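You operate a simulated robot arm through the tools that you are given. There is no shell and no other tool.

You run a simulated robot arm. Do the job below in one go: nothing can be reset, and whatever is moved stays where it is left.

TASK
Clean the fitting bench: blue brush for the flour, red cloth for the turmeric smear.
Fine: put both back where they were on the ledge. Set down upright: blue brush. What is to be rubbed or washed off counts as gone when no trace of it is left.

It is judged by the outcome, as a careful person would: the job done as asked, and still so three seconds after it is handed in. It fails if anything else is knocked over, pushed out of place, dropped, spilled or broken. Flat cloth is picked up by pressing the open fingertips on it (5 to 10 N) and closing them slowly along it; thin cloth reads only 2 to 8 mm in the jaws.

THE ROBOT
A 6-joint arm with a two-finger gripper, fixed in place. Base frame: the origin is at the foot of the arm, x ahead of it, y to its left, z up; the work surface is at about z = 88. Units: cm, rad, N and s.
Its first joint turns from -2.897 to 2.897 rad. Payload 2.45 kg.
Tool frame: the origin (TCP) lies between the finger pads and is the grasp point; the fingertips stand 2 cm ahead of it; z points along the fingers, y is the line along which they close. Largest opening 14 cm; the body of the gripper starts 16.8 cm behind the TCP.
Orientation is told as [roll, pitch, yaw] about the base's x, y, z axes, in that order, counted from this pose: with the fingers straight down and closing along the base's y, the tool's x points along the base's -x, its y along +y and its z along -z.

THE INTERFACE
- The arm moves only by the tool play_rows. Its argument "moves" is a list of rows, each a list of 7 numbers: the shift along the base's x, y, z in units of 40 mm (1.0 is 40 mm), then the turn, a rotation vector about the base's x, y, z in units of 5 degrees (1.0 is 5 degrees), then the gripper command, from -1 (fully open) to 1 (shut), values between in proportion. In form: [[dx, dy, dz, wx, wy, wz, claw], ...]. A call has 1 to 20 rows; each row shifts and turns the commanded pose from where the row before left it. A call with a number of a shift or a turn outside -1 to 1 is refused whole. Rows are played at 5 a second. More than 5 cm and 0.15 rad between two rows, or a gripper value outside its range, and nothing of the call is played. Where a pose cannot be reached the arm comes as near as it can. A force on the tool above 40 N (or 10 N above the force at the start of the call, whichever is more), or a blocked arm, ends the call early, and 0.2 s more pass. Each finger travels about 4.5 cm/s and halts on what it meets, pressing with about 21 N; the grip force reading is that of the motor and also rises with nothing between the fingers. The clock runs only during rows and for 0.2 s after the last one: add rows that do not move to give the fingers time. The reply holds the time, the measured pose of the TCP, the force on the tool along the base axes, the opening and the grip force, in the units named above and with some noise, with the torque about the TCP (base axes, N m) and any sound that the robot's microphone picked up, and new pictures: "show" is both (left out), scene, wrist or none.
- Cameras (640 x 400 px; columns grow to the right, rows downward): "scene" is fixed at [5.13, 49.96, 157.9]; the picture's right is [-0.28, -0.96, 0.00], its down [-0.41, 0.12, -0.90] and it looks along [0.87, -0.26, -0.43] (base axes); focal length 297 px, centre (320, 200). "wrist" rides on the gripper at [7.8, 1.1, -20.9] in the tool frame; the picture's right is [-0.14, 0.99, 0.00], its down [-0.92, -0.13, -0.37] and it looks along [-0.36, -0.05, 0.93] (tool axes); focal length 280 px, centre (320, 200). There is no depth. A picture from a camera that has moved, and an enlarged one, comes with that camera's place and axes in the base frame and with its lens.
- enlarge(camera, box): a new picture of the part [left, top, right, bottom] of that camera's present view, enlarged. The clock stands still meanwhile.
- hand_in(): hands the job in; it is judged then, once.

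Nothing tells you positions but the pictures and the camera data. Unless the task says otherwise, let go and move clear before handing in.

The tools are called after ">>>" as a command line: name --pt "numbers of a row" for each row, then --argument value for the rest, lists and objects as JSON in quotes. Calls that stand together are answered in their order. play_rows: Moves the arm, as the interface text tells. Its arguments: {"type":"object","properties":{"moves":{"type":"array","items":{"type":"array","items":{"type":"number"}}},"show":{"type":"string","enum":["both","scene","wrist","none"]}},"required":["moves"]} The other tools are called the same way: enlarge (camera, box) takes an enlarged picture of a part of a camera's view; hand_in () hands the job in.

At the start:

```text
time_s: 0.0
tcp_pos: [59.45, 35.43, 140.08]
tool_rot: [0.0, -0.002, -0.001]
force: [-0.1, 0.0, 1.0]
moment: [0.01, -0.01, 0.01]
opening: 14.0
grip_force: 0.0
```

scene: 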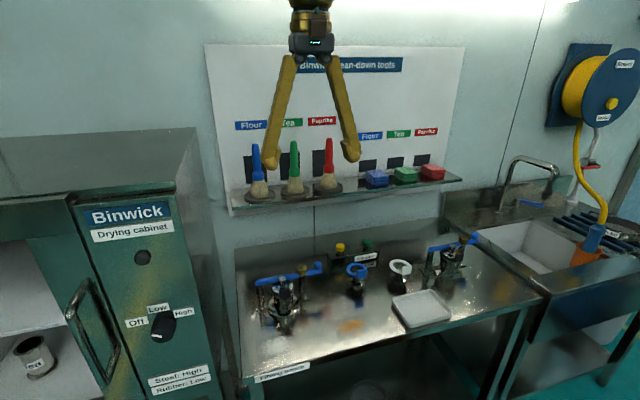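
wrist: 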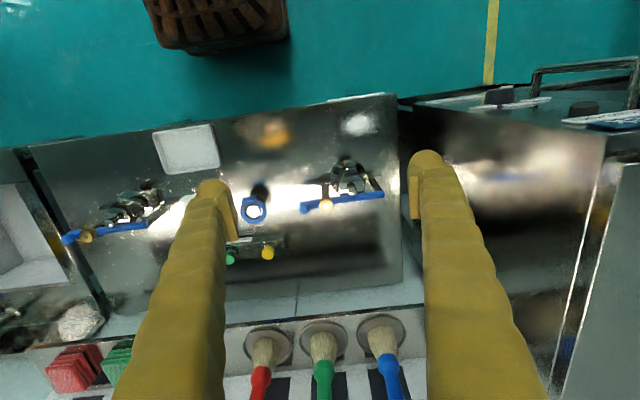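

I see a steel bench with a white flour patch, an orange turmeric smear, two clamps, some rings, a tray, and a ledge behind with three brushes and three folded cloths. I'll look closer first before moving.

>>> enlarge --camera "scene" --box '[200, 40, 480, 215]'

>>> enlarge --camera "scene" --box '[230, 220, 550, 400]'

>>> enlarge --camera "wrist" --box '[0, 80, 440, 355]'

>>> enlarge --camera "scene" --box '[230, 130, 450, 210]'

```text
2.29 times, centred on (340, 128) of scene
camera zoom: at [5.13, 49.96, 157.9], right [-0.28, -0.96, 0.0], down [-0.41, 0.12, -0.9], along [0.87, -0.26, -0.43], focal length 680 px, centre (274, 366)
```

zoom: 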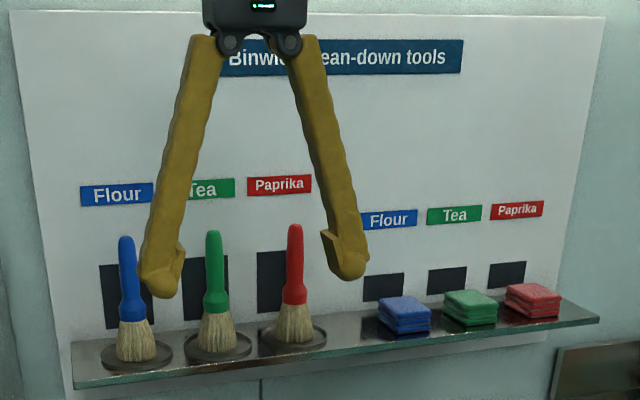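

```text
2.00 times, centred on (390, 310) of scene
camera zoom: at [5.13, 49.96, 157.9], right [-0.28, -0.96, 0.0], down [-0.41, 0.12, -0.9], along [0.87, -0.26, -0.43], focal length 595 px, centre (180, -20)
```

zoom: 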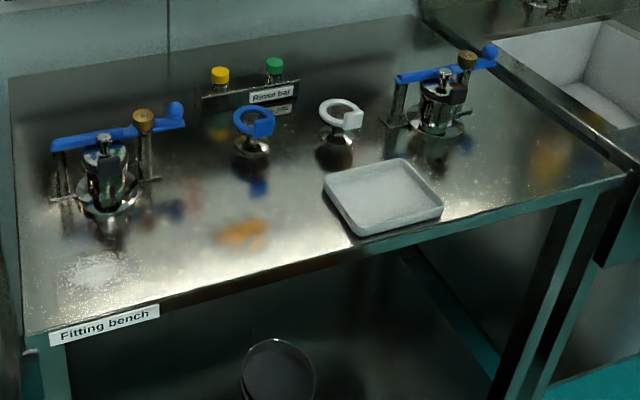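

```text
1.45 times, centred on (220, 218) of wrist
camera zoom: at [51.51, 36.4, 160.9], right [0.14, 0.99, 0.0], down [0.92, -0.13, 0.37], along [0.37, -0.05, -0.93], focal length 408 px, centre (466, 174)
```

zoom: 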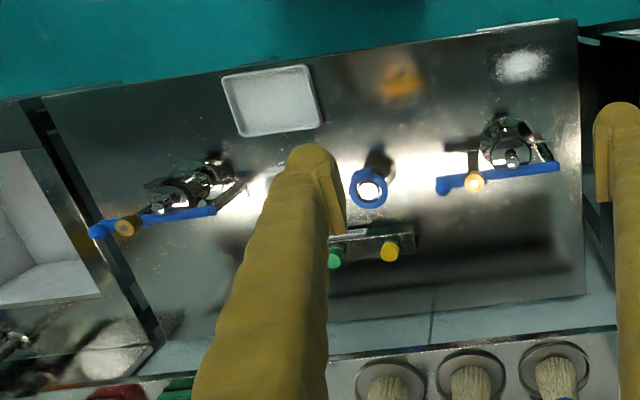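

```text
2.91 times, centred on (340, 170) of scene
camera zoom: at [5.13, 49.96, 157.9], right [-0.28, -0.96, 0.0], down [-0.41, 0.12, -0.9], along [0.87, -0.26, -0.43], focal length 865 px, centre (262, 287)
```

zoom: 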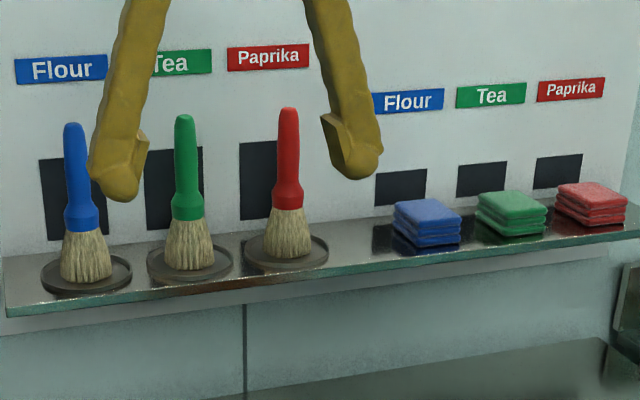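

I see the blue brush standing in a dish on the ledge at about (106, 43, base z 112), the red folded cloth at about (104, -28, 115), flour at about (62, 45.5, 88) and turmeric at about (62, 23.4, 88). The ledge is too far for a tool-down grasp, so I'll turn the tool to point forward while moving toward the front of the blue brush.

>>> play_rows --pt "0.3 0.1 -0.05 0 -1 0 -1" --pt "0.3 0.1 -0.05 0 -1 0 -1" --pt "0.3 0.1 -0.05 0 -1 0 -1" --pt "0.3 0.1 -0.05 0 -1 0 -1" --pt "0.3 0.1 -0.05 0 -1 0 -1" --pt "0.3 0.1 -0.05 0 -1 0 -1" --pt "0.3 0.1 -0.05 0 -1 0 -1" --pt "0.3 0.1 -0.05 0 -1 0 -1" --pt "0.3 0.1 -0.05 0 -1 0 -1" --show "both"

```text
time_s: 2.0
tcp_pos: [70.21, 38.96, 138.25]
tool_rot: [0.003, -0.787, -0.001]
force: [0.3, 0.8, 0.9]
moment: [0.01, 0.0, 0.02]
opening: 14.0
grip_force: 0.0
camera wrist: at [49.8, 40.0, 147.38], right [0.1, 0.99, 0.1], down [0.39, -0.13, 0.91], along [0.92, -0.05, -0.4], focal length 280 px, centre (320, 200)
```

scene: 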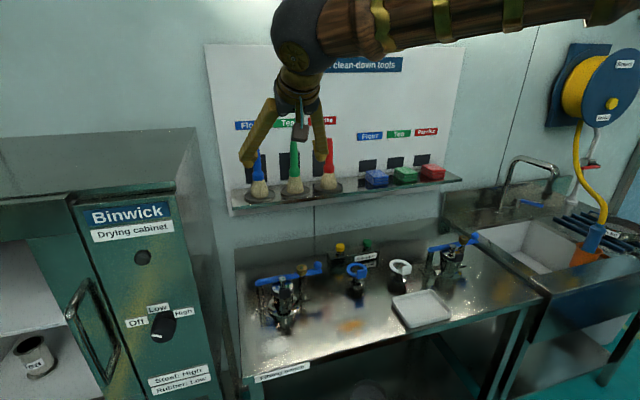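
wrist: 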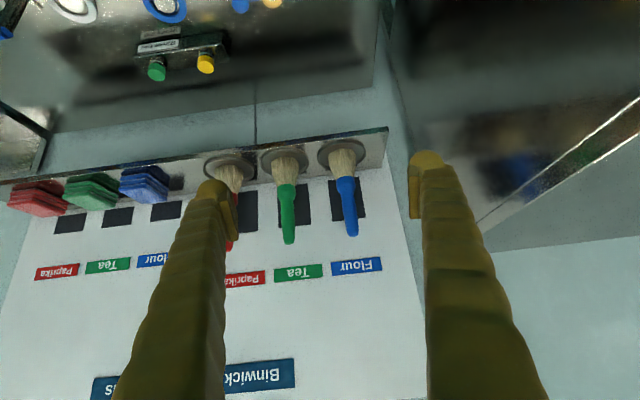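

The arm turns as expected, and the wrist camera now sees the ledge upside down. I'll enlarge the wrist view to refine the brush and cloth positions.

>>> enlarge --camera "wrist" --box '[230, 110, 430, 260]'

>>> enlarge --camera "wrist" --box '[0, 130, 240, 280]'

>>> enlarge --camera "scene" --box '[340, 110, 480, 200]'

```text
2.67 times, centred on (330, 185) of wrist
camera zoom: at [49.8, 40.0, 147.38], right [0.1, 0.99, 0.1], down [0.39, -0.13, 0.91], along [0.92, -0.05, -0.4], focal length 748 px, centre (293, 240)
```

zoom: 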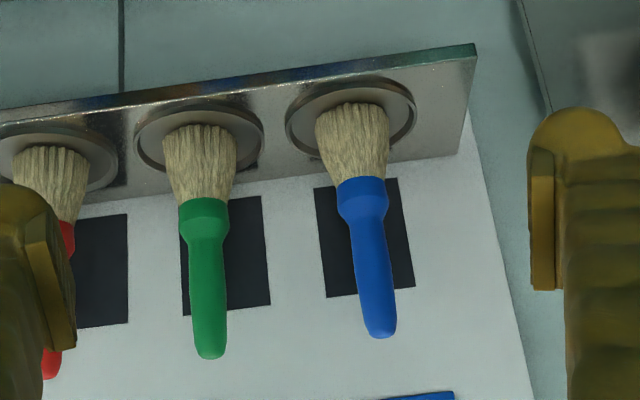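

```text
2.67 times, centred on (120, 205) of wrist
camera zoom: at [49.8, 40.0, 147.38], right [0.1, 0.99, 0.1], down [0.39, -0.13, 0.91], along [0.92, -0.05, -0.4], focal length 748 px, centre (853, 187)
```

zoom: 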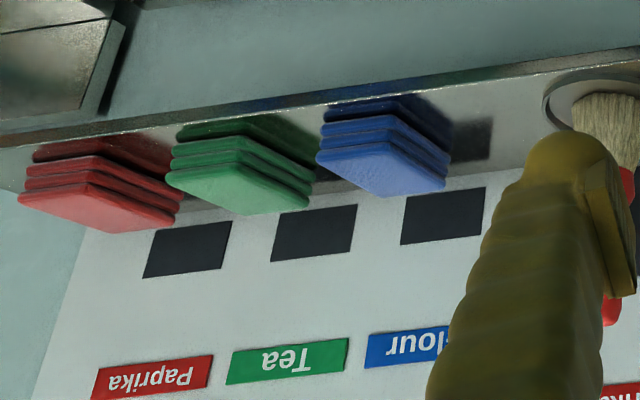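

```text
4.44 times, centred on (410, 155) of scene
camera zoom: at [5.13, 49.96, 157.9], right [-0.28, -0.96, 0.0], down [-0.41, 0.12, -0.9], along [0.87, -0.26, -0.43], focal length 1322 px, centre (-80, 400)
```

zoom: 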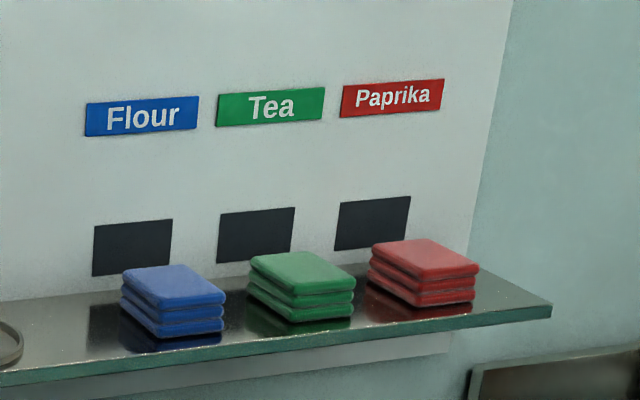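

The blue brush handle is vertical at about y = 43, and the cloths are thick, folded, axis-aligned pads. I'll complete the turn to horizontal and stop well in front of the blue brush.

>>> play_rows --pt "0.3 0.112 -0.2 0 -1 0 -1" --pt "0.3 0.112 -0.2 0 -1 0 -1" --pt "0.3 0.112 -0.2 0 -1 0 -1" --pt "0.3 0.112 -0.2 0 -1 0 -1" --pt "0.3 0.112 -0.2 0 -1 0 -1" --pt "0.3 0.112 -0.2 0 -1 0 -1" --pt "0.3 0.112 -0.2 0 -1 0 -1" --pt "0.3 0.112 -0.2 0 -1 0 -1" --pt "0.3 0.112 -0.2 0 -0.9 0 -1" --pt "0 0 0 0 0 0 -1" --show "both"

```text
time_s: 4.2
tcp_pos: [80.95, 42.9, 130.97]
tool_rot: [0.027, -1.563, -0.027]
force: [0.1, -0.5, -1.7]
moment: [-0.05, -0.04, -0.01]
opening: 13.99
grip_force: 0.0
camera wrist: at [60.0, 44.04, 123.3], right [0.0, 0.99, 0.14], down [-0.36, -0.13, 0.92], along [0.93, -0.05, 0.36], focal length 280 px, centre (320, 200)
```

scene: 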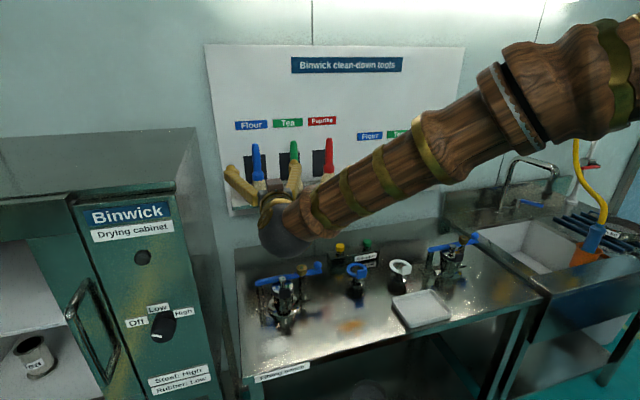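
wrist: 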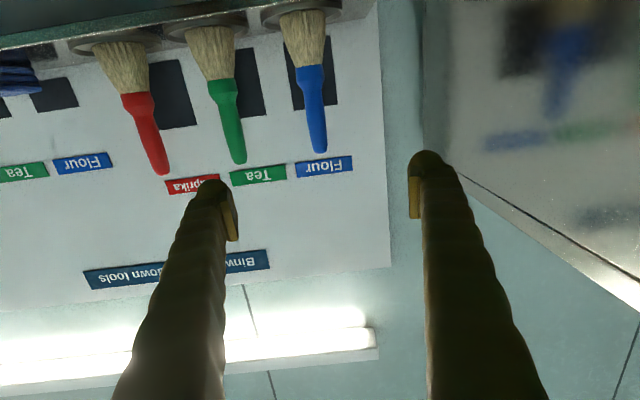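

The tool is horizontal and reaches fine. By triangulation the blue brush axis is at about (105.6, 42.8), with the handle's narrow part from z 123 to 132. I'll approach to x = 95 with the fingers about 8.4 cm open and check the alignment.

>>> play_rows --pt "0.6 0 -0.2 0 0 0 -0.2" --pt "0.6 0 -0.2 0 0 0 -0.2" --pt "0.6 0 -0.2 0 0 0 -0.2" --pt "0.6 0 -0.2 0 0 0 -0.2" --pt "0.6 0 -0.2 0 0 0 -0.2" --pt "0.4 0 0 0 0 0 -0.2" --pt "0 0 0 0 0 0 -0.2" --show "both"

```text
time_s: 5.8
tcp_pos: [94.55, 43.02, 126.91]
tool_rot: [0.024, -1.564, -0.022]
force: [-0.5, 0.0, -0.5]
moment: [0.02, 0.01, -0.01]
opening: 8.4
grip_force: 0.1
camera wrist: at [73.6, 43.98, 119.28], right [0.0, 0.99, 0.14], down [-0.36, -0.13, 0.92], along [0.93, -0.05, 0.36], focal length 280 px, centre (320, 200)
```

scene: 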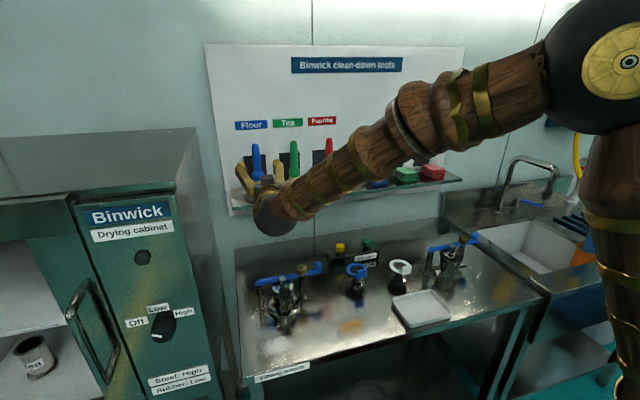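
wrist: 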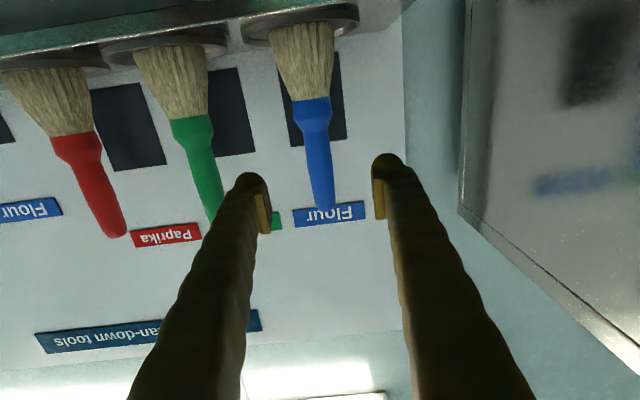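

The brush handle sits between the fingers' lines. I'll advance to the handle at x ≈ 105.5, still open, and check.

>>> play_rows --pt "0.5 -0.01 0 0 0 0 -0.2" --pt "0.5 -0.01 0 0 0 0 -0.2" --pt "0.5 -0.01 0 0 0 0 -0.2" --pt "0.5 -0.01 0 0 0 0 -0.2" --pt "0.4 0 0 0 0 0 -0.2" --pt "0.3 0 0 0 0 0 -0.2" --pt "0 0 0 0 0 0 -0.2" --pt "0 0 0 0 0 0 -0.2" --show "both"

```text
time_s: 7.6
tcp_pos: [105.37, 42.81, 126.9]
tool_rot: [0.036, -1.563, -0.035]
force: [0.2, -0.4, -0.2]
moment: [0.0, -0.01, -0.02]
opening: 8.4
grip_force: 0.0
camera wrist: at [84.34, 43.85, 119.3], right [0.0, 0.99, 0.14], down [-0.36, -0.13, 0.92], along [0.93, -0.05, 0.36], focal length 280 px, centre (320, 200)
```

scene: 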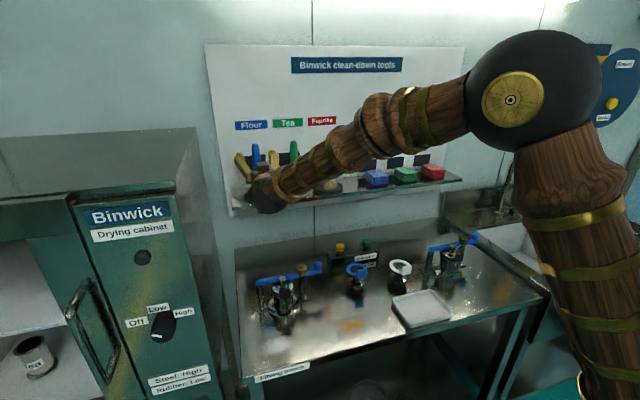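
wrist: 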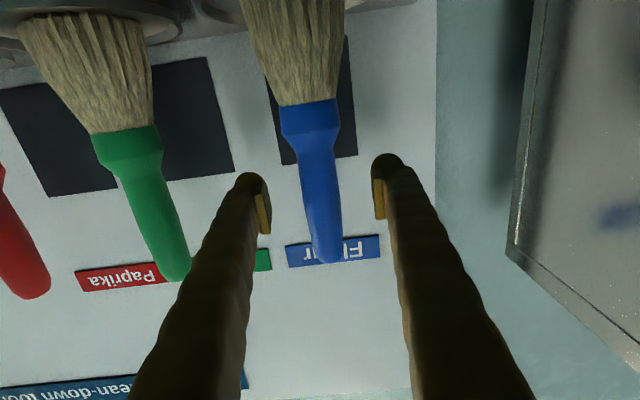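

The handle stands centred between the open fingers. I'll enlarge to verify depth before closing.

>>> enlarge --camera "wrist" --box '[220, 0, 420, 300]'

>>> enlarge --camera "scene" --box '[220, 110, 340, 220]'

```text
1.33 times, centred on (320, 150) of wrist
camera zoom: at [84.34, 43.85, 119.3], right [0.0, 0.99, 0.14], down [-0.36, -0.13, 0.92], along [0.93, -0.05, 0.36], focal length 374 px, centre (320, 267)
```

zoom: 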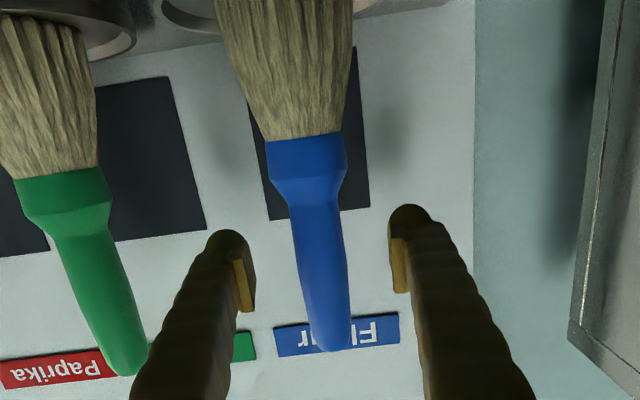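

```text
3.64 times, centred on (280, 165) of scene
camera zoom: at [5.13, 49.96, 157.9], right [-0.28, -0.96, 0.0], down [-0.41, 0.12, -0.9], along [0.87, -0.26, -0.43], focal length 1082 px, centre (466, 327)
```

zoom: 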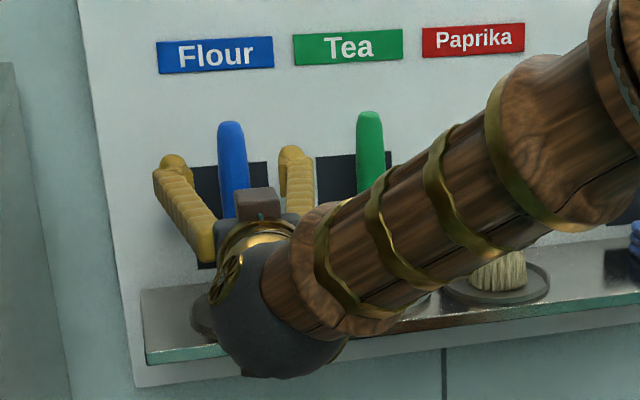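

The handle lies between the pads at the grasp point. I'll close the fingers on it.

>>> play_rows --pt "0 0 0 0 0 0 0.2" --pt "0 0 0 0 0 0 0.4" --pt "0 0 0 0 0 0 0.55" --pt "0 0 0 0 0 0 0.65" --pt "0 0 0 0 0 0 1" --pt "0 0 0 0 0 0 1" --pt "0 0 0 0 0 0 1" --pt "0 0 0 0 0 0 1" --show "both"

```text
time_s: 9.4
tcp_pos: [105.36, 42.87, 127.06]
tool_rot: [0.037, -1.563, -0.034]
force: [-0.9, -4.5, -1.4]
moment: [-0.53, 0.02, -0.26]
opening: 1.62
grip_force: 20.9
camera wrist: at [84.33, 43.86, 119.3], right [0.0, 0.99, 0.14], down [-0.36, -0.13, 0.92], along [0.93, -0.05, 0.36], focal length 280 px, centre (320, 200)
```

scene: 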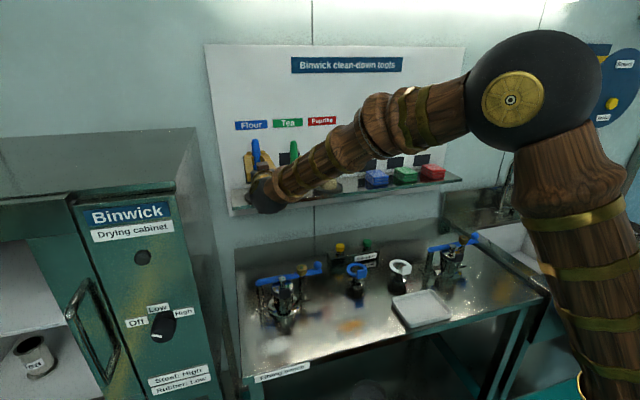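
wrist: 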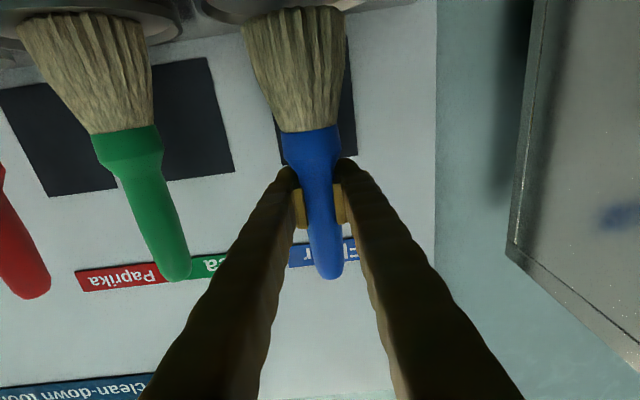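

The opening reads 1.62 cm, less than I expected, and the brush shifted in the picture. I'll look closer before doing anything.

>>> enlarge --camera "wrist" --box '[220, 0, 420, 300]'

>>> enlarge --camera "scene" --box '[220, 110, 340, 220]'

```text
1.33 times, centred on (320, 150) of wrist
camera zoom: at [84.33, 43.86, 119.3], right [0.0, 0.99, 0.14], down [-0.36, -0.13, 0.92], along [0.93, -0.05, 0.36], focal length 374 px, centre (320, 267)
```

zoom: 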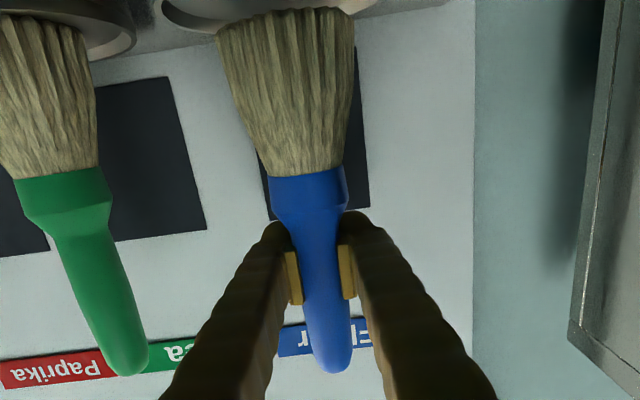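

```text
3.64 times, centred on (280, 165) of scene
camera zoom: at [5.13, 49.96, 157.9], right [-0.28, -0.96, 0.0], down [-0.41, 0.12, -0.9], along [0.87, -0.26, -0.43], focal length 1082 px, centre (466, 327)
```

zoom: 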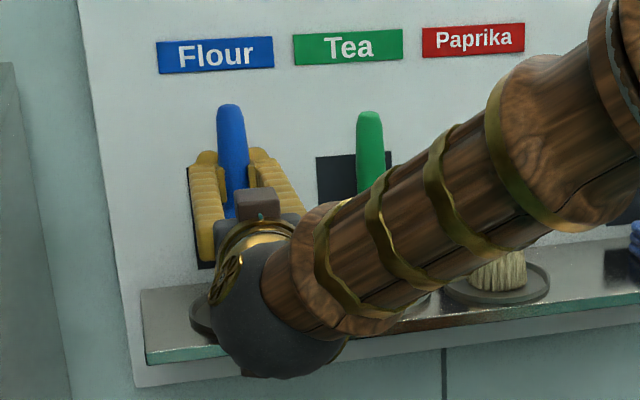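

The brush has ridden up about 1.7 cm in the jaws, with the pads settling in the narrow neck just above the ferrule. It is still upright, so I'll lift slowly and check that the hold is steady.

>>> play_rows --pt "0 0 0.25 0 0 0 1" --pt "0 0 0.25 0 0 0 1" --pt "0 0 0.25 0 0 0 1" --pt "0 0 0.25 0 0 0 1" --pt "0 0 0.25 0 0 0 1" --pt "0 0 0.25 0 0 0 1" --pt "0 0 0 0 0 0 1" --pt "0 0 0 0 0 0 1" --show "both"

```text
time_s: 11.2
tcp_pos: [105.46, 42.92, 133.03]
tool_rot: [0.035, -1.565, -0.035]
force: [-0.2, 0.2, -1.0]
moment: [0.0, 0.01, 0.01]
opening: 2.31
grip_force: 21.3
camera wrist: at [84.41, 43.84, 125.35], right [0.0, 0.99, 0.14], down [-0.36, -0.13, 0.92], along [0.93, -0.05, 0.36], focal length 280 px, centre (320, 200)
```

scene: 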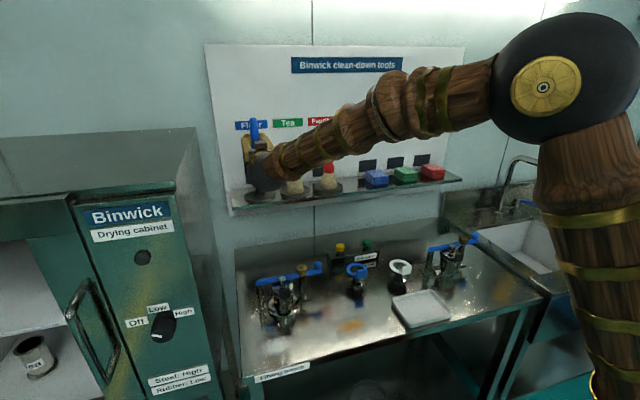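
wrist: 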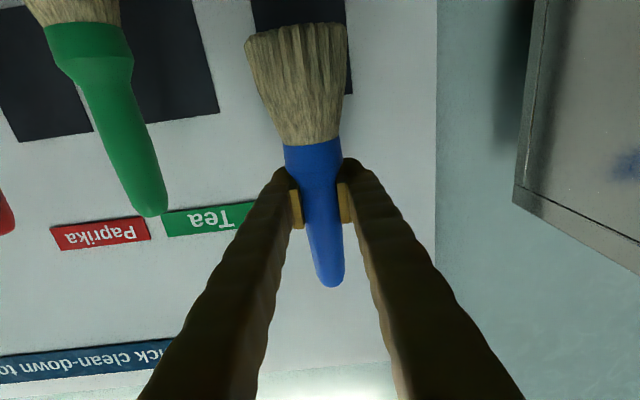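

The brush is lifted clear and free of contact forces, with the pads resting right at the neck above the ferrule. I'll wait briefly and check that it is no longer slipping.

>>> play_rows --pt "0 0 0.25 0 0 0 1" --pt "0 0 0.25 0 0 0 1" --pt "0 0 0 0 0 0 1" --pt "0 0 0 0 0 0 1" --pt "0 0 0 0 0 0 1" --pt "0 0 0 0 0 0 1" --pt "0 0 0 0 0 0 1" --pt "0 0 0 0 0 0 1" --show "wrist"

>>> enlarge --camera "scene" --box '[220, 100, 340, 210]'

>>> enlarge --camera "wrist" --box '[220, 0, 420, 300]'

```text
time_s: 13.0
tcp_pos: [105.38, 42.99, 134.91]
tool_rot: [0.031, -1.564, -0.032]
force: [0.1, -0.5, -0.9]
moment: [-0.02, -0.06, 0.02]
opening: 2.31
grip_force: 20.7
camera wrist: at [84.38, 43.88, 127.31], right [0.0, 0.99, 0.14], down [-0.36, -0.13, 0.92], along [0.93, -0.05, 0.36], focal length 280 px, centre (320, 200)
```

wrist: 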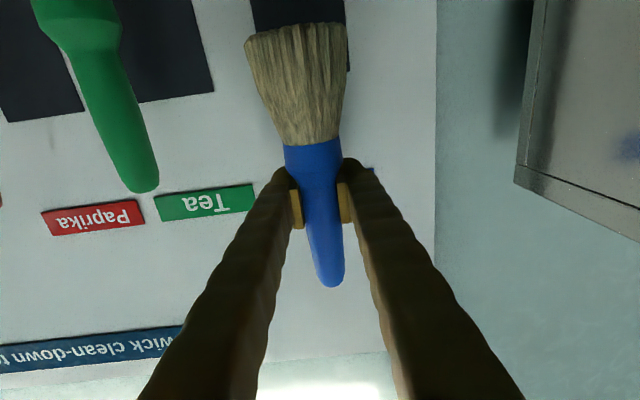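

```text
3.64 times, centred on (280, 155) of scene
camera zoom: at [5.13, 49.96, 157.9], right [-0.28, -0.96, 0.0], down [-0.41, 0.12, -0.9], along [0.87, -0.26, -0.43], focal length 1082 px, centre (466, 364)
```

zoom: 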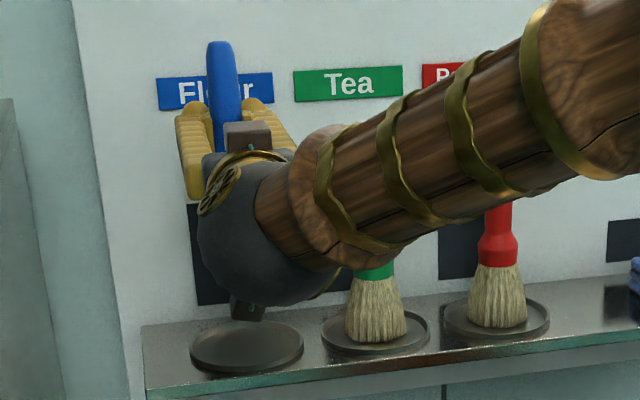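

```text
1.33 times, centred on (320, 150) of wrist
camera zoom: at [84.38, 43.88, 127.31], right [0.0, 0.99, 0.14], down [-0.36, -0.13, 0.92], along [0.93, -0.05, 0.36], focal length 374 px, centre (320, 267)
```

zoom: 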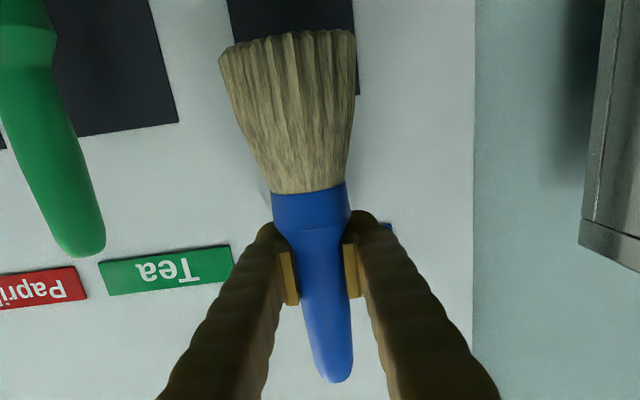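

The grip is now stable (opening 2.31 both times) and the brush hangs upright, with its tip about 11 cm below the TCP. Next I'll retreat straight back from the ledge toward the flour, staying high.

>>> play_rows --pt "-0.4 0 0 0 0 0 1" --pt "-0.7 0.04 0 0 0 0 1" --pt "-0.7 0.04 0 0 0 0 1" --pt "-0.7 0.04 0 0 0 0 1" --pt "-0.7 0.04 0 0 0 0 1" --pt "-0.7 0.04 0 0 0 0 1" --pt "-0.7 0.04 0 0 0 0 1" --pt "-0.7 0.04 0 0 0 0 1" --pt "-0.7 0.04 0 0 0 0 1" --pt "-0.7 0.04 0 0 0 0 1" --pt "-0.7 0.04 0 0 0 0 1" --pt "-0.7 0.04 0 0 0 0 1" --pt "-0.7 0.04 0 0 0 0 1" --pt "-0.7 0.04 0 0 0 0 1" --pt "-0.7 0.04 0 0 0 0 1" --pt "-0.7 0.04 0 0 0 0 1" --pt "-0.2 0 0 0 0 0 1" --pt "0 0 0 0 0 0 1" --show "both"

```text
time_s: 16.8
tcp_pos: [60.99, 45.24, 135.12]
tool_rot: [0.061, -1.564, -0.06]
force: [-0.7, -0.3, -1.7]
moment: [-0.03, 0.0, 0.01]
opening: 2.32
grip_force: 21.4
camera wrist: at [39.95, 46.21, 127.34], right [0.0, 0.99, 0.14], down [-0.36, -0.13, 0.92], along [0.93, -0.05, 0.36], focal length 280 px, centre (320, 200)
```

scene: 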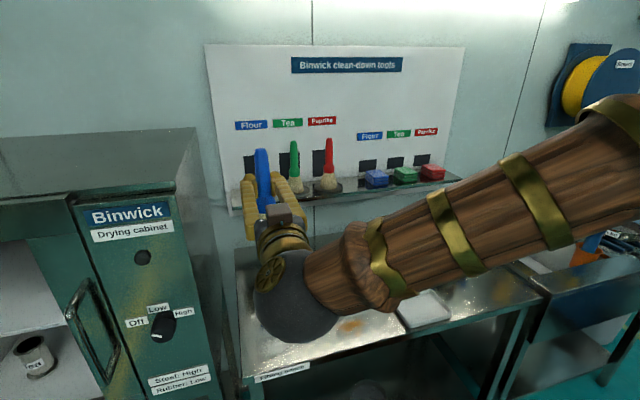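
wrist: 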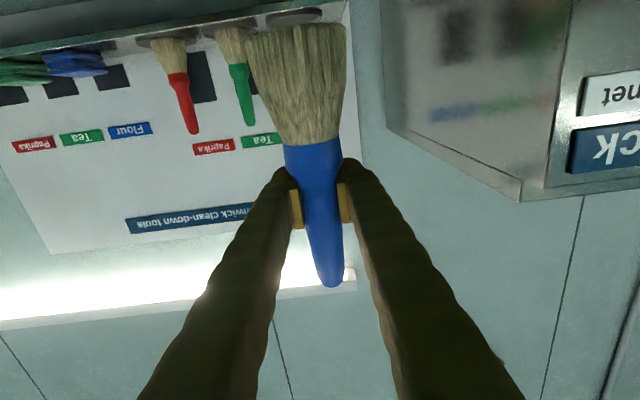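

The brush is now above the flour at about (61, 45). I'll descend to about 3–4 cm above bench contact and check.

>>> play_rows --pt "0 0 -0.5 0 0 0 1" --pt "0 0 -0.7 0 0 0 1" --pt "0 0 -0.7 0 0 0 1" --pt "0 0 -0.7 0 0 0 1" --pt "0 0 -0.7 0 0 0 1" --pt "0 0 -0.7 0 0 0 1" --pt "0 0 -0.7 0 0 0 1" --pt "0 0 -0.7 0 0 0 1" --pt "0 0 -0.7 0 0 0 1" --pt "0 0 -0.7 0 0 0 1" --pt "0 0 -0.7 0 0 0 1" --pt "0 0 0 0 0 0 1" --show "both"

```text
time_s: 18.3
tcp_pos: [58.6, 40.93, 128.96]
tool_rot: [2.063, -1.409, -2.068]
force: [-0.6, 0.5, 0.0]
moment: [-0.02, -0.02, -0.08]
opening: 2.29
grip_force: 21.2
stopped in row 7: the arm was blocked; the commanded pose is now the measured one
camera wrist: at [38.28, 43.16, 119.82], right [-0.01, 0.96, 0.27], down [-0.44, -0.25, 0.86], along [0.9, -0.11, 0.42], focal length 280 px, centre (320, 200)
```

scene: 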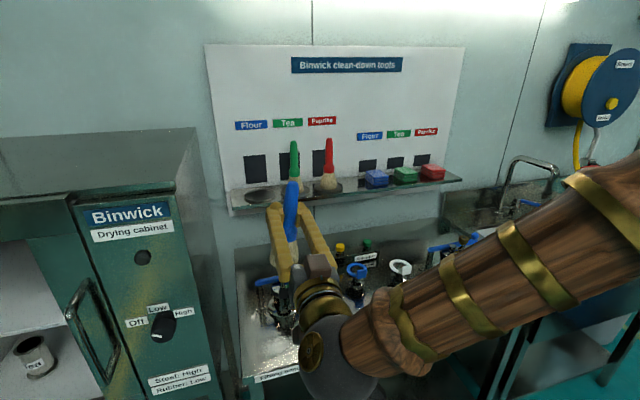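
wrist: 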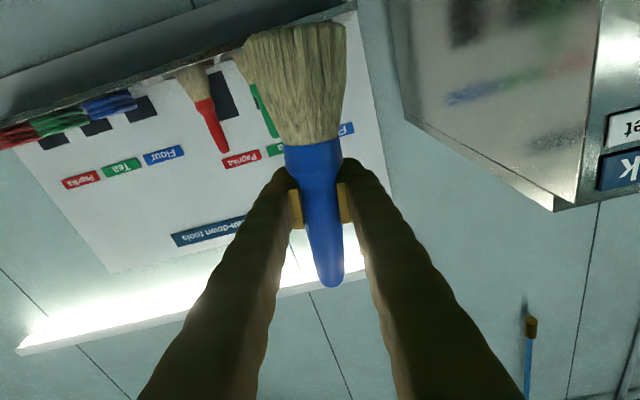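

The arm hit a joint limit: a fully horizontal tool isn't possible this close and low, so the pose drifted slightly (the brush is still held). I'll undo the drift and tilt the tool downward to about 35° below horizontal, staying high.

>>> play_rows --pt "0.23 0.128 0.1 -0.19 0.98 0 1" --pt "0.23 0.128 0.1 -0.19 0.98 0 1" --pt "0.23 0.128 0.1 -0.19 0.98 0 1" --pt "0.23 0.128 0.1 -0.19 0.98 0 1" --pt "0.23 0.128 0 -0.19 0.98 0 1" --pt "0.23 0.128 0 -0.19 0.98 0 1" --pt "0.23 0.128 0 -0.19 0.98 0 1" --pt "0.23 0.128 0 -0.19 0.98 0 1" --pt "0 0 0 0 0 0 1" --show "both"

```text
time_s: 20.3
tcp_pos: [66.01, 45.38, 130.12]
tool_rot: [-0.029, -0.959, -0.013]
force: [0.1, -0.2, -0.4]
moment: [-0.02, -0.04, 0.04]
opening: 2.29
grip_force: 21.1
camera wrist: at [44.41, 47.23, 135.59], right [0.12, 0.99, 0.1], down [0.22, -0.12, 0.97], along [0.97, -0.09, -0.23], focal length 280 px, centre (320, 200)
```

scene: 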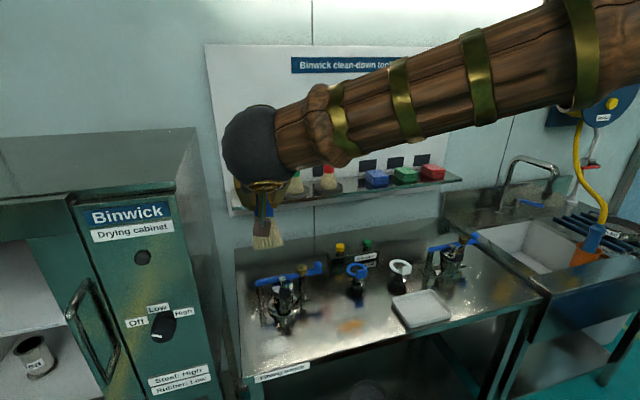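
wrist: 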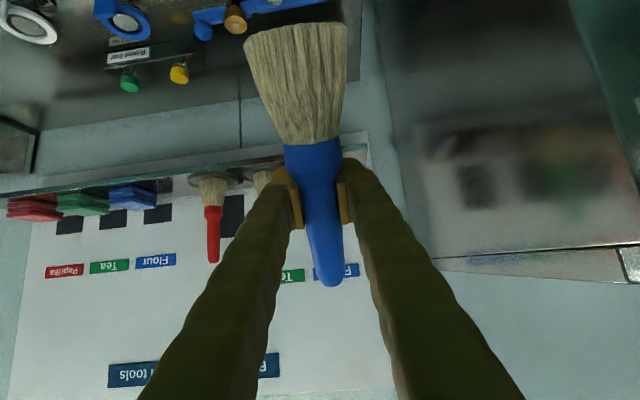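

At this tilt the arm looks comfortable. I'll test how low it can go, descending to about 5 cm above brush contact.

>>> play_rows --pt "0 0 -0.6 0 0 0 1" --pt "0 0 -0.6 0 0 0 1" --pt "0 0 -0.6 0 0 0 1" --pt "0 0 -0.6 0 0 0 1" --pt "0 0 -0.6 0 0 0 1" --pt "0 0 -0.6 0 0 0 1" --pt "0 0 -0.6 0 0 0 1" --pt "0 0 -0.6 0 0 0 1" --pt "0 0 -0.6 0 0 0 1" --pt "0 0 -0.6 0 0 0 1" --pt "0 0 0 0 0 0 1" --show "both"

```text
time_s: 22.7
tcp_pos: [65.98, 45.43, 106.02]
tool_rot: [-0.031, -0.959, -0.012]
force: [0.3, 0.1, -0.5]
moment: [0.0, -0.04, -0.01]
opening: 2.3
grip_force: 20.5
camera wrist: at [44.38, 47.32, 111.53], right [0.12, 0.99, 0.1], down [0.22, -0.12, 0.97], along [0.97, -0.09, -0.23], focal length 280 px, centre (320, 200)
```

scene: 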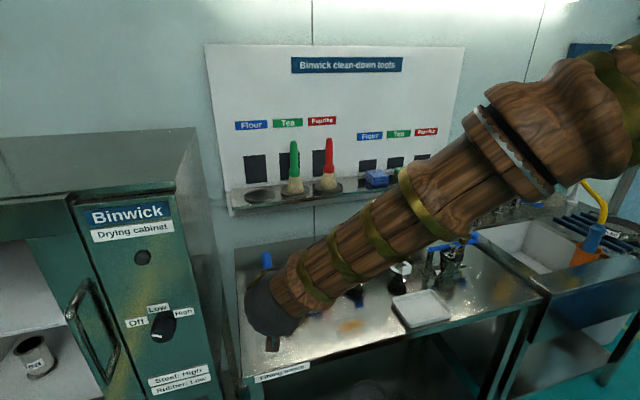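
wrist: 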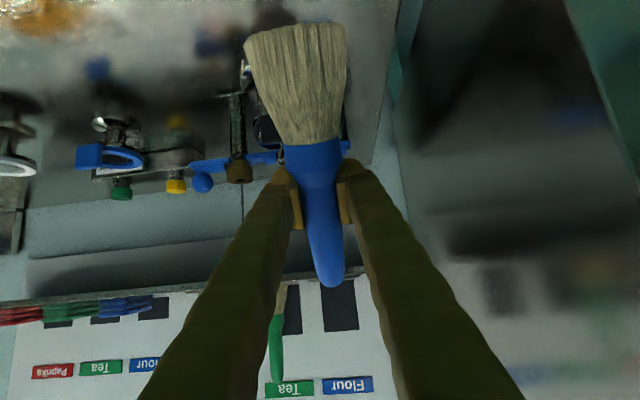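

The arm reaches here without trouble at 55° pitch. I'll see whether it can come closer to horizontal here, so the brush stands more upright for sweeping.

>>> play_rows --pt "-0.05 0 0.1 0 -1 0 1" --pt "-0.05 0 0.1 0 -1 0 1" --pt "0 0 0 0 0 0 1" --show "none"

```text
time_s: 23.5
tcp_pos: [65.66, 45.36, 106.81]
tool_rot: [-0.023, -1.137, -0.017]
force: [-0.8, 0.3, -0.5]
moment: [-0.01, -0.05, 0.0]
opening: 2.31
grip_force: 21.3
```

>>> play_rows --pt "-0.1 0 0.05 0 -1 0 1" --pt "-0.1 0 0.05 0 -0.7 0 1" --pt "0 0 0 0 0 0 1" --show "scene"

```text
time_s: 24.3
tcp_pos: [64.85, 45.35, 107.16]
tool_rot: [-0.014, -1.283, -0.03]
force: [-0.3, 0.2, -0.1]
moment: [0.02, -0.04, 0.01]
opening: 2.28
grip_force: 21.1
```

scene: 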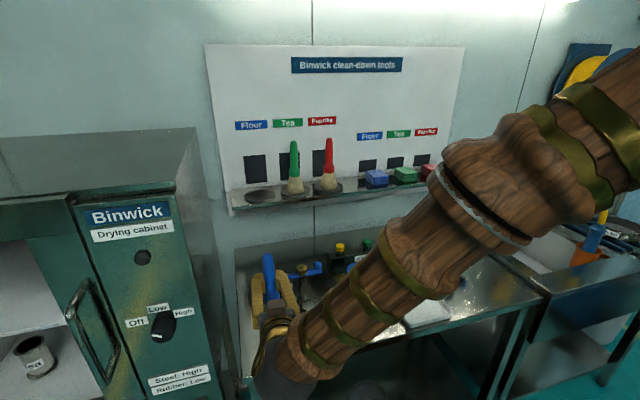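

The brush now tilts only about 16° and tracks well. I'll lower it slowly until the bristles touch the bench.

>>> play_rows --pt "-0.15 0 -0.3 0 0 0 1" --pt "-0.15 0 -0.3 0 0 0 1" --pt "-0.15 0 -0.3 0 0 0 1" --pt "0 0 -0.3 0 0 0 1" --pt "0 0 0 0 0 0 1" --show "both"

```text
time_s: 25.5
tcp_pos: [63.04, 45.32, 102.48]
tool_rot: [-0.013, -1.282, -0.028]
force: [0.0, 0.0, -1.0]
moment: [0.01, -0.04, -0.02]
opening: 2.27
grip_force: 20.2
camera wrist: at [40.79, 47.22, 100.85], right [0.08, 0.99, 0.13], down [-0.1, -0.12, 0.99], along [0.99, -0.09, 0.09], focal length 280 px, centre (320, 200)
```

scene: 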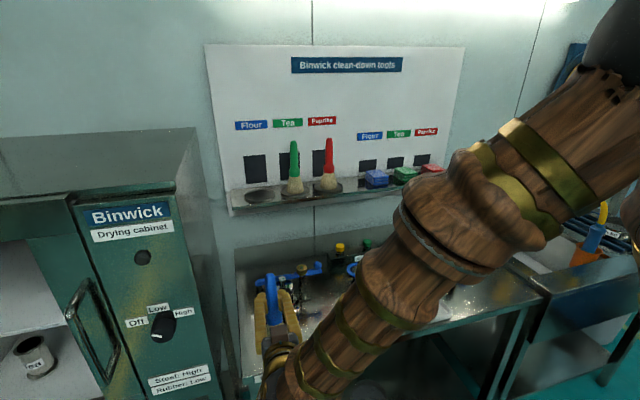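
wrist: 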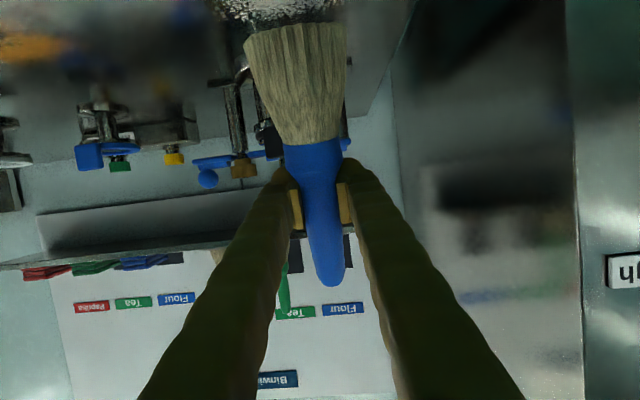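

The flour shows just behind the bristles in the wrist view. I'll lower in small steps, watching the force.

>>> play_rows --pt "0 0 -0.15 0 0 0 1" --pt "0 0 -0.15 0 0 0 1" --pt "0 0 -0.15 0 0 0 1" --pt "0 0 0 0 0 0 1" --show "none"

```text
time_s: 26.5
tcp_pos: [63.1, 45.3, 100.56]
tool_rot: [-0.015, -1.283, -0.026]
force: [-0.7, -0.2, -1.1]
moment: [0.0, -0.05, -0.03]
opening: 2.31
grip_force: 21.3
```

>>> play_rows --pt "0 0 -0.1 0 0 0 1" --pt "0 0 -0.1 0 0 0 1" --pt "0 0 0 0 0 0 1" --show "wrist"

```text
time_s: 27.3
tcp_pos: [62.96, 45.45, 99.86]
tool_rot: [-0.014, -1.282, -0.028]
force: [0.5, 1.0, -0.8]
moment: [0.0, -0.01, 0.02]
opening: 2.28
grip_force: 21.0
camera wrist: at [40.8, 47.3, 98.26], right [0.08, 0.99, 0.13], down [-0.1, -0.12, 0.99], along [0.99, -0.09, 0.09], focal length 280 px, centre (320, 200)
```

wrist: 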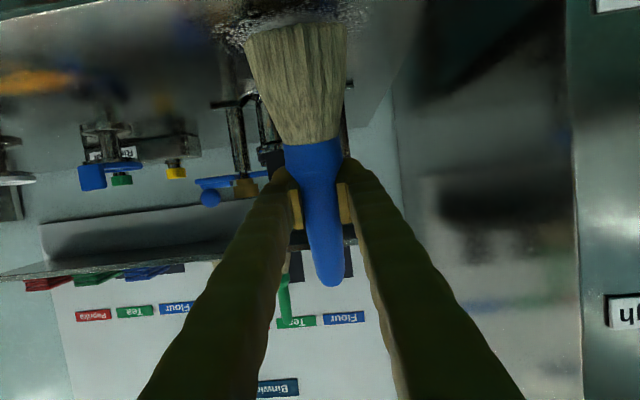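

No contact yet; the flour is visible around the bristle tips. I'll continue down gently.

>>> play_rows --pt "0 0 -0.1 0 0 0 1" --pt "0 0 -0.1 0 0 0 1" --pt "0 0 0 0 0 0 1" --show "none"

```text
time_s: 28.1
tcp_pos: [62.98, 45.35, 99.08]
tool_rot: [-0.012, -1.284, -0.029]
force: [2.0, -1.6, 17.7]
moment: [-0.08, 0.13, 0.06]
opening: 2.3
grip_force: 21.4
```

Contact at TCP z ≈ 99.1 (about 18 N). I'll ease up slightly and check the force and picture.

>>> play_rows --pt "0 0 0.06 0 0 0 1" --pt "0 0 0 0 0 0 1" --show "wrist"

>>> enlarge --camera "wrist" --box '[180, 0, 420, 150]'

```text
time_s: 28.7
tcp_pos: [63.06, 45.42, 99.28]
tool_rot: [-0.016, -1.285, -0.025]
force: [0.4, -0.8, -1.4]
moment: [0.0, -0.06, -0.01]
opening: 2.3
grip_force: 21.0
camera wrist: at [40.75, 47.27, 97.66], right [0.08, 0.99, 0.13], down [-0.1, -0.12, 0.99], along [0.99, -0.09, 0.09], focal length 280 px, centre (320, 200)
```

wrist: 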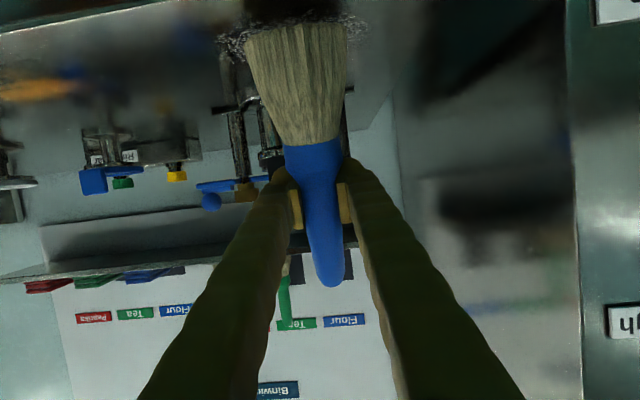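

```text
2.67 times, centred on (300, 75) of wrist
camera zoom: at [40.75, 47.27, 97.66], right [0.08, 0.99, 0.13], down [-0.1, -0.12, 0.99], along [0.99, -0.09, 0.09], focal length 748 px, centre (373, 533)
```

zoom: 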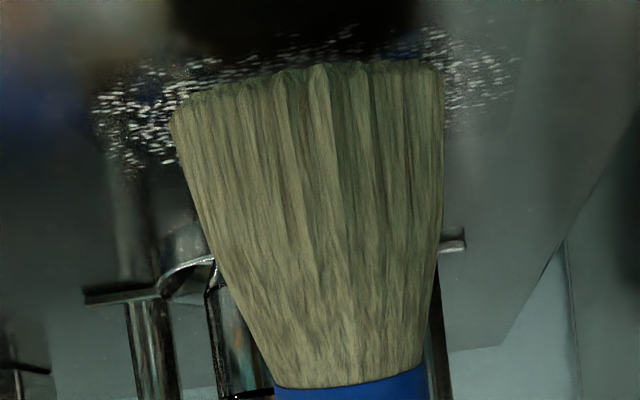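

The bristles make contact at about z 99.2. I'll take a light first stroke toward −y and see how the flour reacts.

>>> play_rows --pt "0 0 -0.03 0 0 0 1" --pt "0 -0.3 0 0 0 0 1" --pt "0 -0.3 0 0 0 0 1" --pt "0 -0.3 0 0 0 0 1" --pt "0 -0.3 0 0 0 0 1" --pt "0 -0.3 0 0 0 0 1" --pt "0 -0.3 0 0 0 0 1" --pt "0 0 0 0 0 0 1" --show "wrist"

>>> enlarge --camera "wrist" --box '[180, 0, 480, 150]'

```text
time_s: 30.5
tcp_pos: [63.1, 38.16, 99.01]
tool_rot: [-0.013, -1.282, -0.025]
force: [0.7, -0.1, -0.9]
moment: [-0.01, -0.02, 0.01]
opening: 2.31
grip_force: 21.0
camera wrist: at [40.8, 40.04, 97.54], right [0.08, 0.99, 0.13], down [-0.1, -0.12, 0.99], along [0.99, -0.09, 0.09], focal length 280 px, centre (320, 200)
```

wrist: 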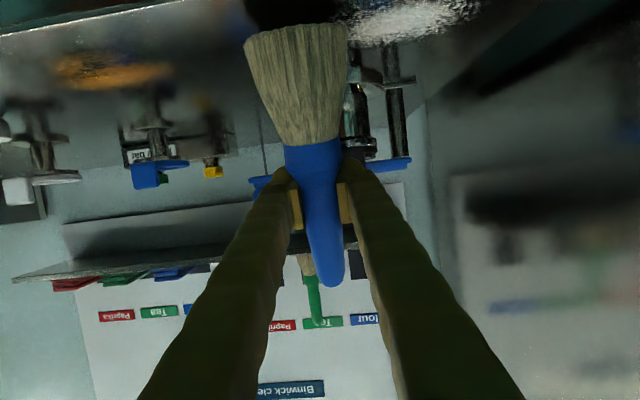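

```text
2.13 times, centred on (330, 75) of wrist
camera zoom: at [40.8, 40.04, 97.54], right [0.08, 0.99, 0.13], down [-0.1, -0.12, 0.99], along [0.99, -0.09, 0.09], focal length 598 px, centre (299, 467)
```

zoom: 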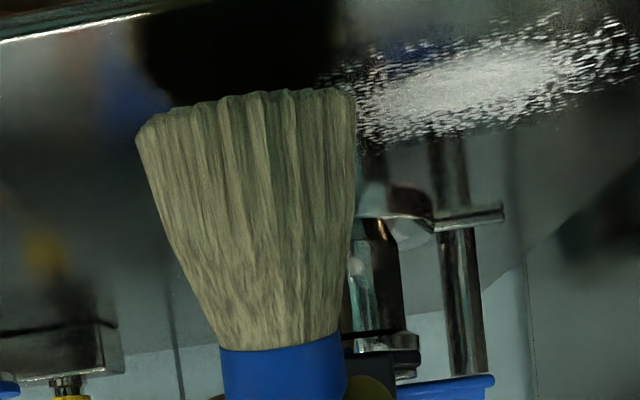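

The flour (x 58–65, y 41–50.5) is still there beside the brush; I was skimming just above the surface. I'll lower to a light contact here next to the patch, then stroke through it.

>>> play_rows --pt "0 0 -0.03 0 0 0 1" --pt "0 0 0 0 0 0 1" --show "none"

```text
time_s: 31.1
tcp_pos: [63.0, 38.16, 99.15]
tool_rot: [-0.012, -1.284, -0.028]
force: [0.4, -0.6, 16.5]
moment: [-0.03, 0.19, 0.04]
opening: 2.31
grip_force: 21.2
```

Contact again (16 N). I'll ease up a hair and stroke through the flour toward +y.

>>> play_rows --pt "0 0 0.012 0 0 0 1" --pt "0 0.25 0 0 0 0 1" --pt "0 0.25 0 0 0 0 1" --pt "0 0.25 0 0 0 0 1" --pt "0 0.25 0 0 0 0 1" --pt "0 0.25 0 0 0 0 1" --pt "0 0.25 0 0 0 0 1" --pt "0 0.25 0 0 0 0 1" --pt "0 0.25 0 0 0 0 1" --pt "0 0.25 0 0 0 0 1" --pt "0 0.25 0 0 0 0 1" --pt "0 0.25 0 0 0 0 1" --pt "0 0.25 0 0 0 0 1" --pt "0 0.25 0 0 0 0 1" --pt "0 0.25 0 0 0 0 1" --show "wrist"

>>> enlarge --camera "wrist" --box '[100, 0, 400, 150]'

```text
time_s: 34.3
tcp_pos: [62.99, 52.24, 99.16]
tool_rot: [-0.013, -1.283, -0.027]
force: [0.4, -0.8, -1.4]
moment: [-0.02, -0.03, 0.03]
opening: 2.28
grip_force: 20.7
camera wrist: at [40.8, 54.07, 97.48], right [0.08, 0.99, 0.13], down [-0.1, -0.12, 0.99], along [0.99, -0.09, 0.09], focal length 280 px, centre (320, 200)
```

wrist: 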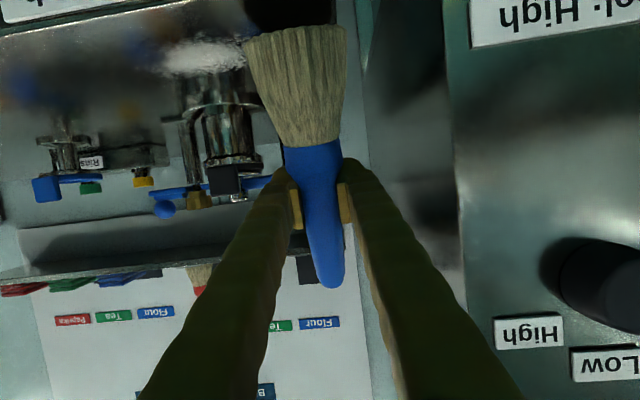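

```text
2.13 times, centred on (250, 75) of wrist
camera zoom: at [40.8, 54.07, 97.48], right [0.08, 0.99, 0.13], down [-0.1, -0.12, 0.99], along [0.99, -0.09, 0.09], focal length 598 px, centre (469, 467)
```

zoom: 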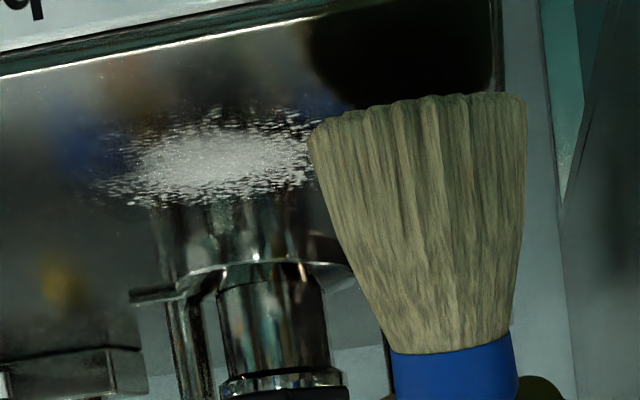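

The patch is only slightly thinned — the stroke was too light to stay in contact. I'll press a bit more firmly (about 15 N) and stroke back through it.

>>> play_rows --pt "-0.1 0 -0.03 0 0 0 1" --pt "-0.1 0 -0.01 0 0 0 1" --pt "0 0 0 0 0 0 1" --show "none"

```text
time_s: 35.1
tcp_pos: [62.27, 52.13, 98.96]
tool_rot: [-0.014, -1.284, -0.03]
force: [1.9, 0.0, 17.2]
moment: [-0.03, 0.05, -0.01]
opening: 2.31
grip_force: 20.6
```

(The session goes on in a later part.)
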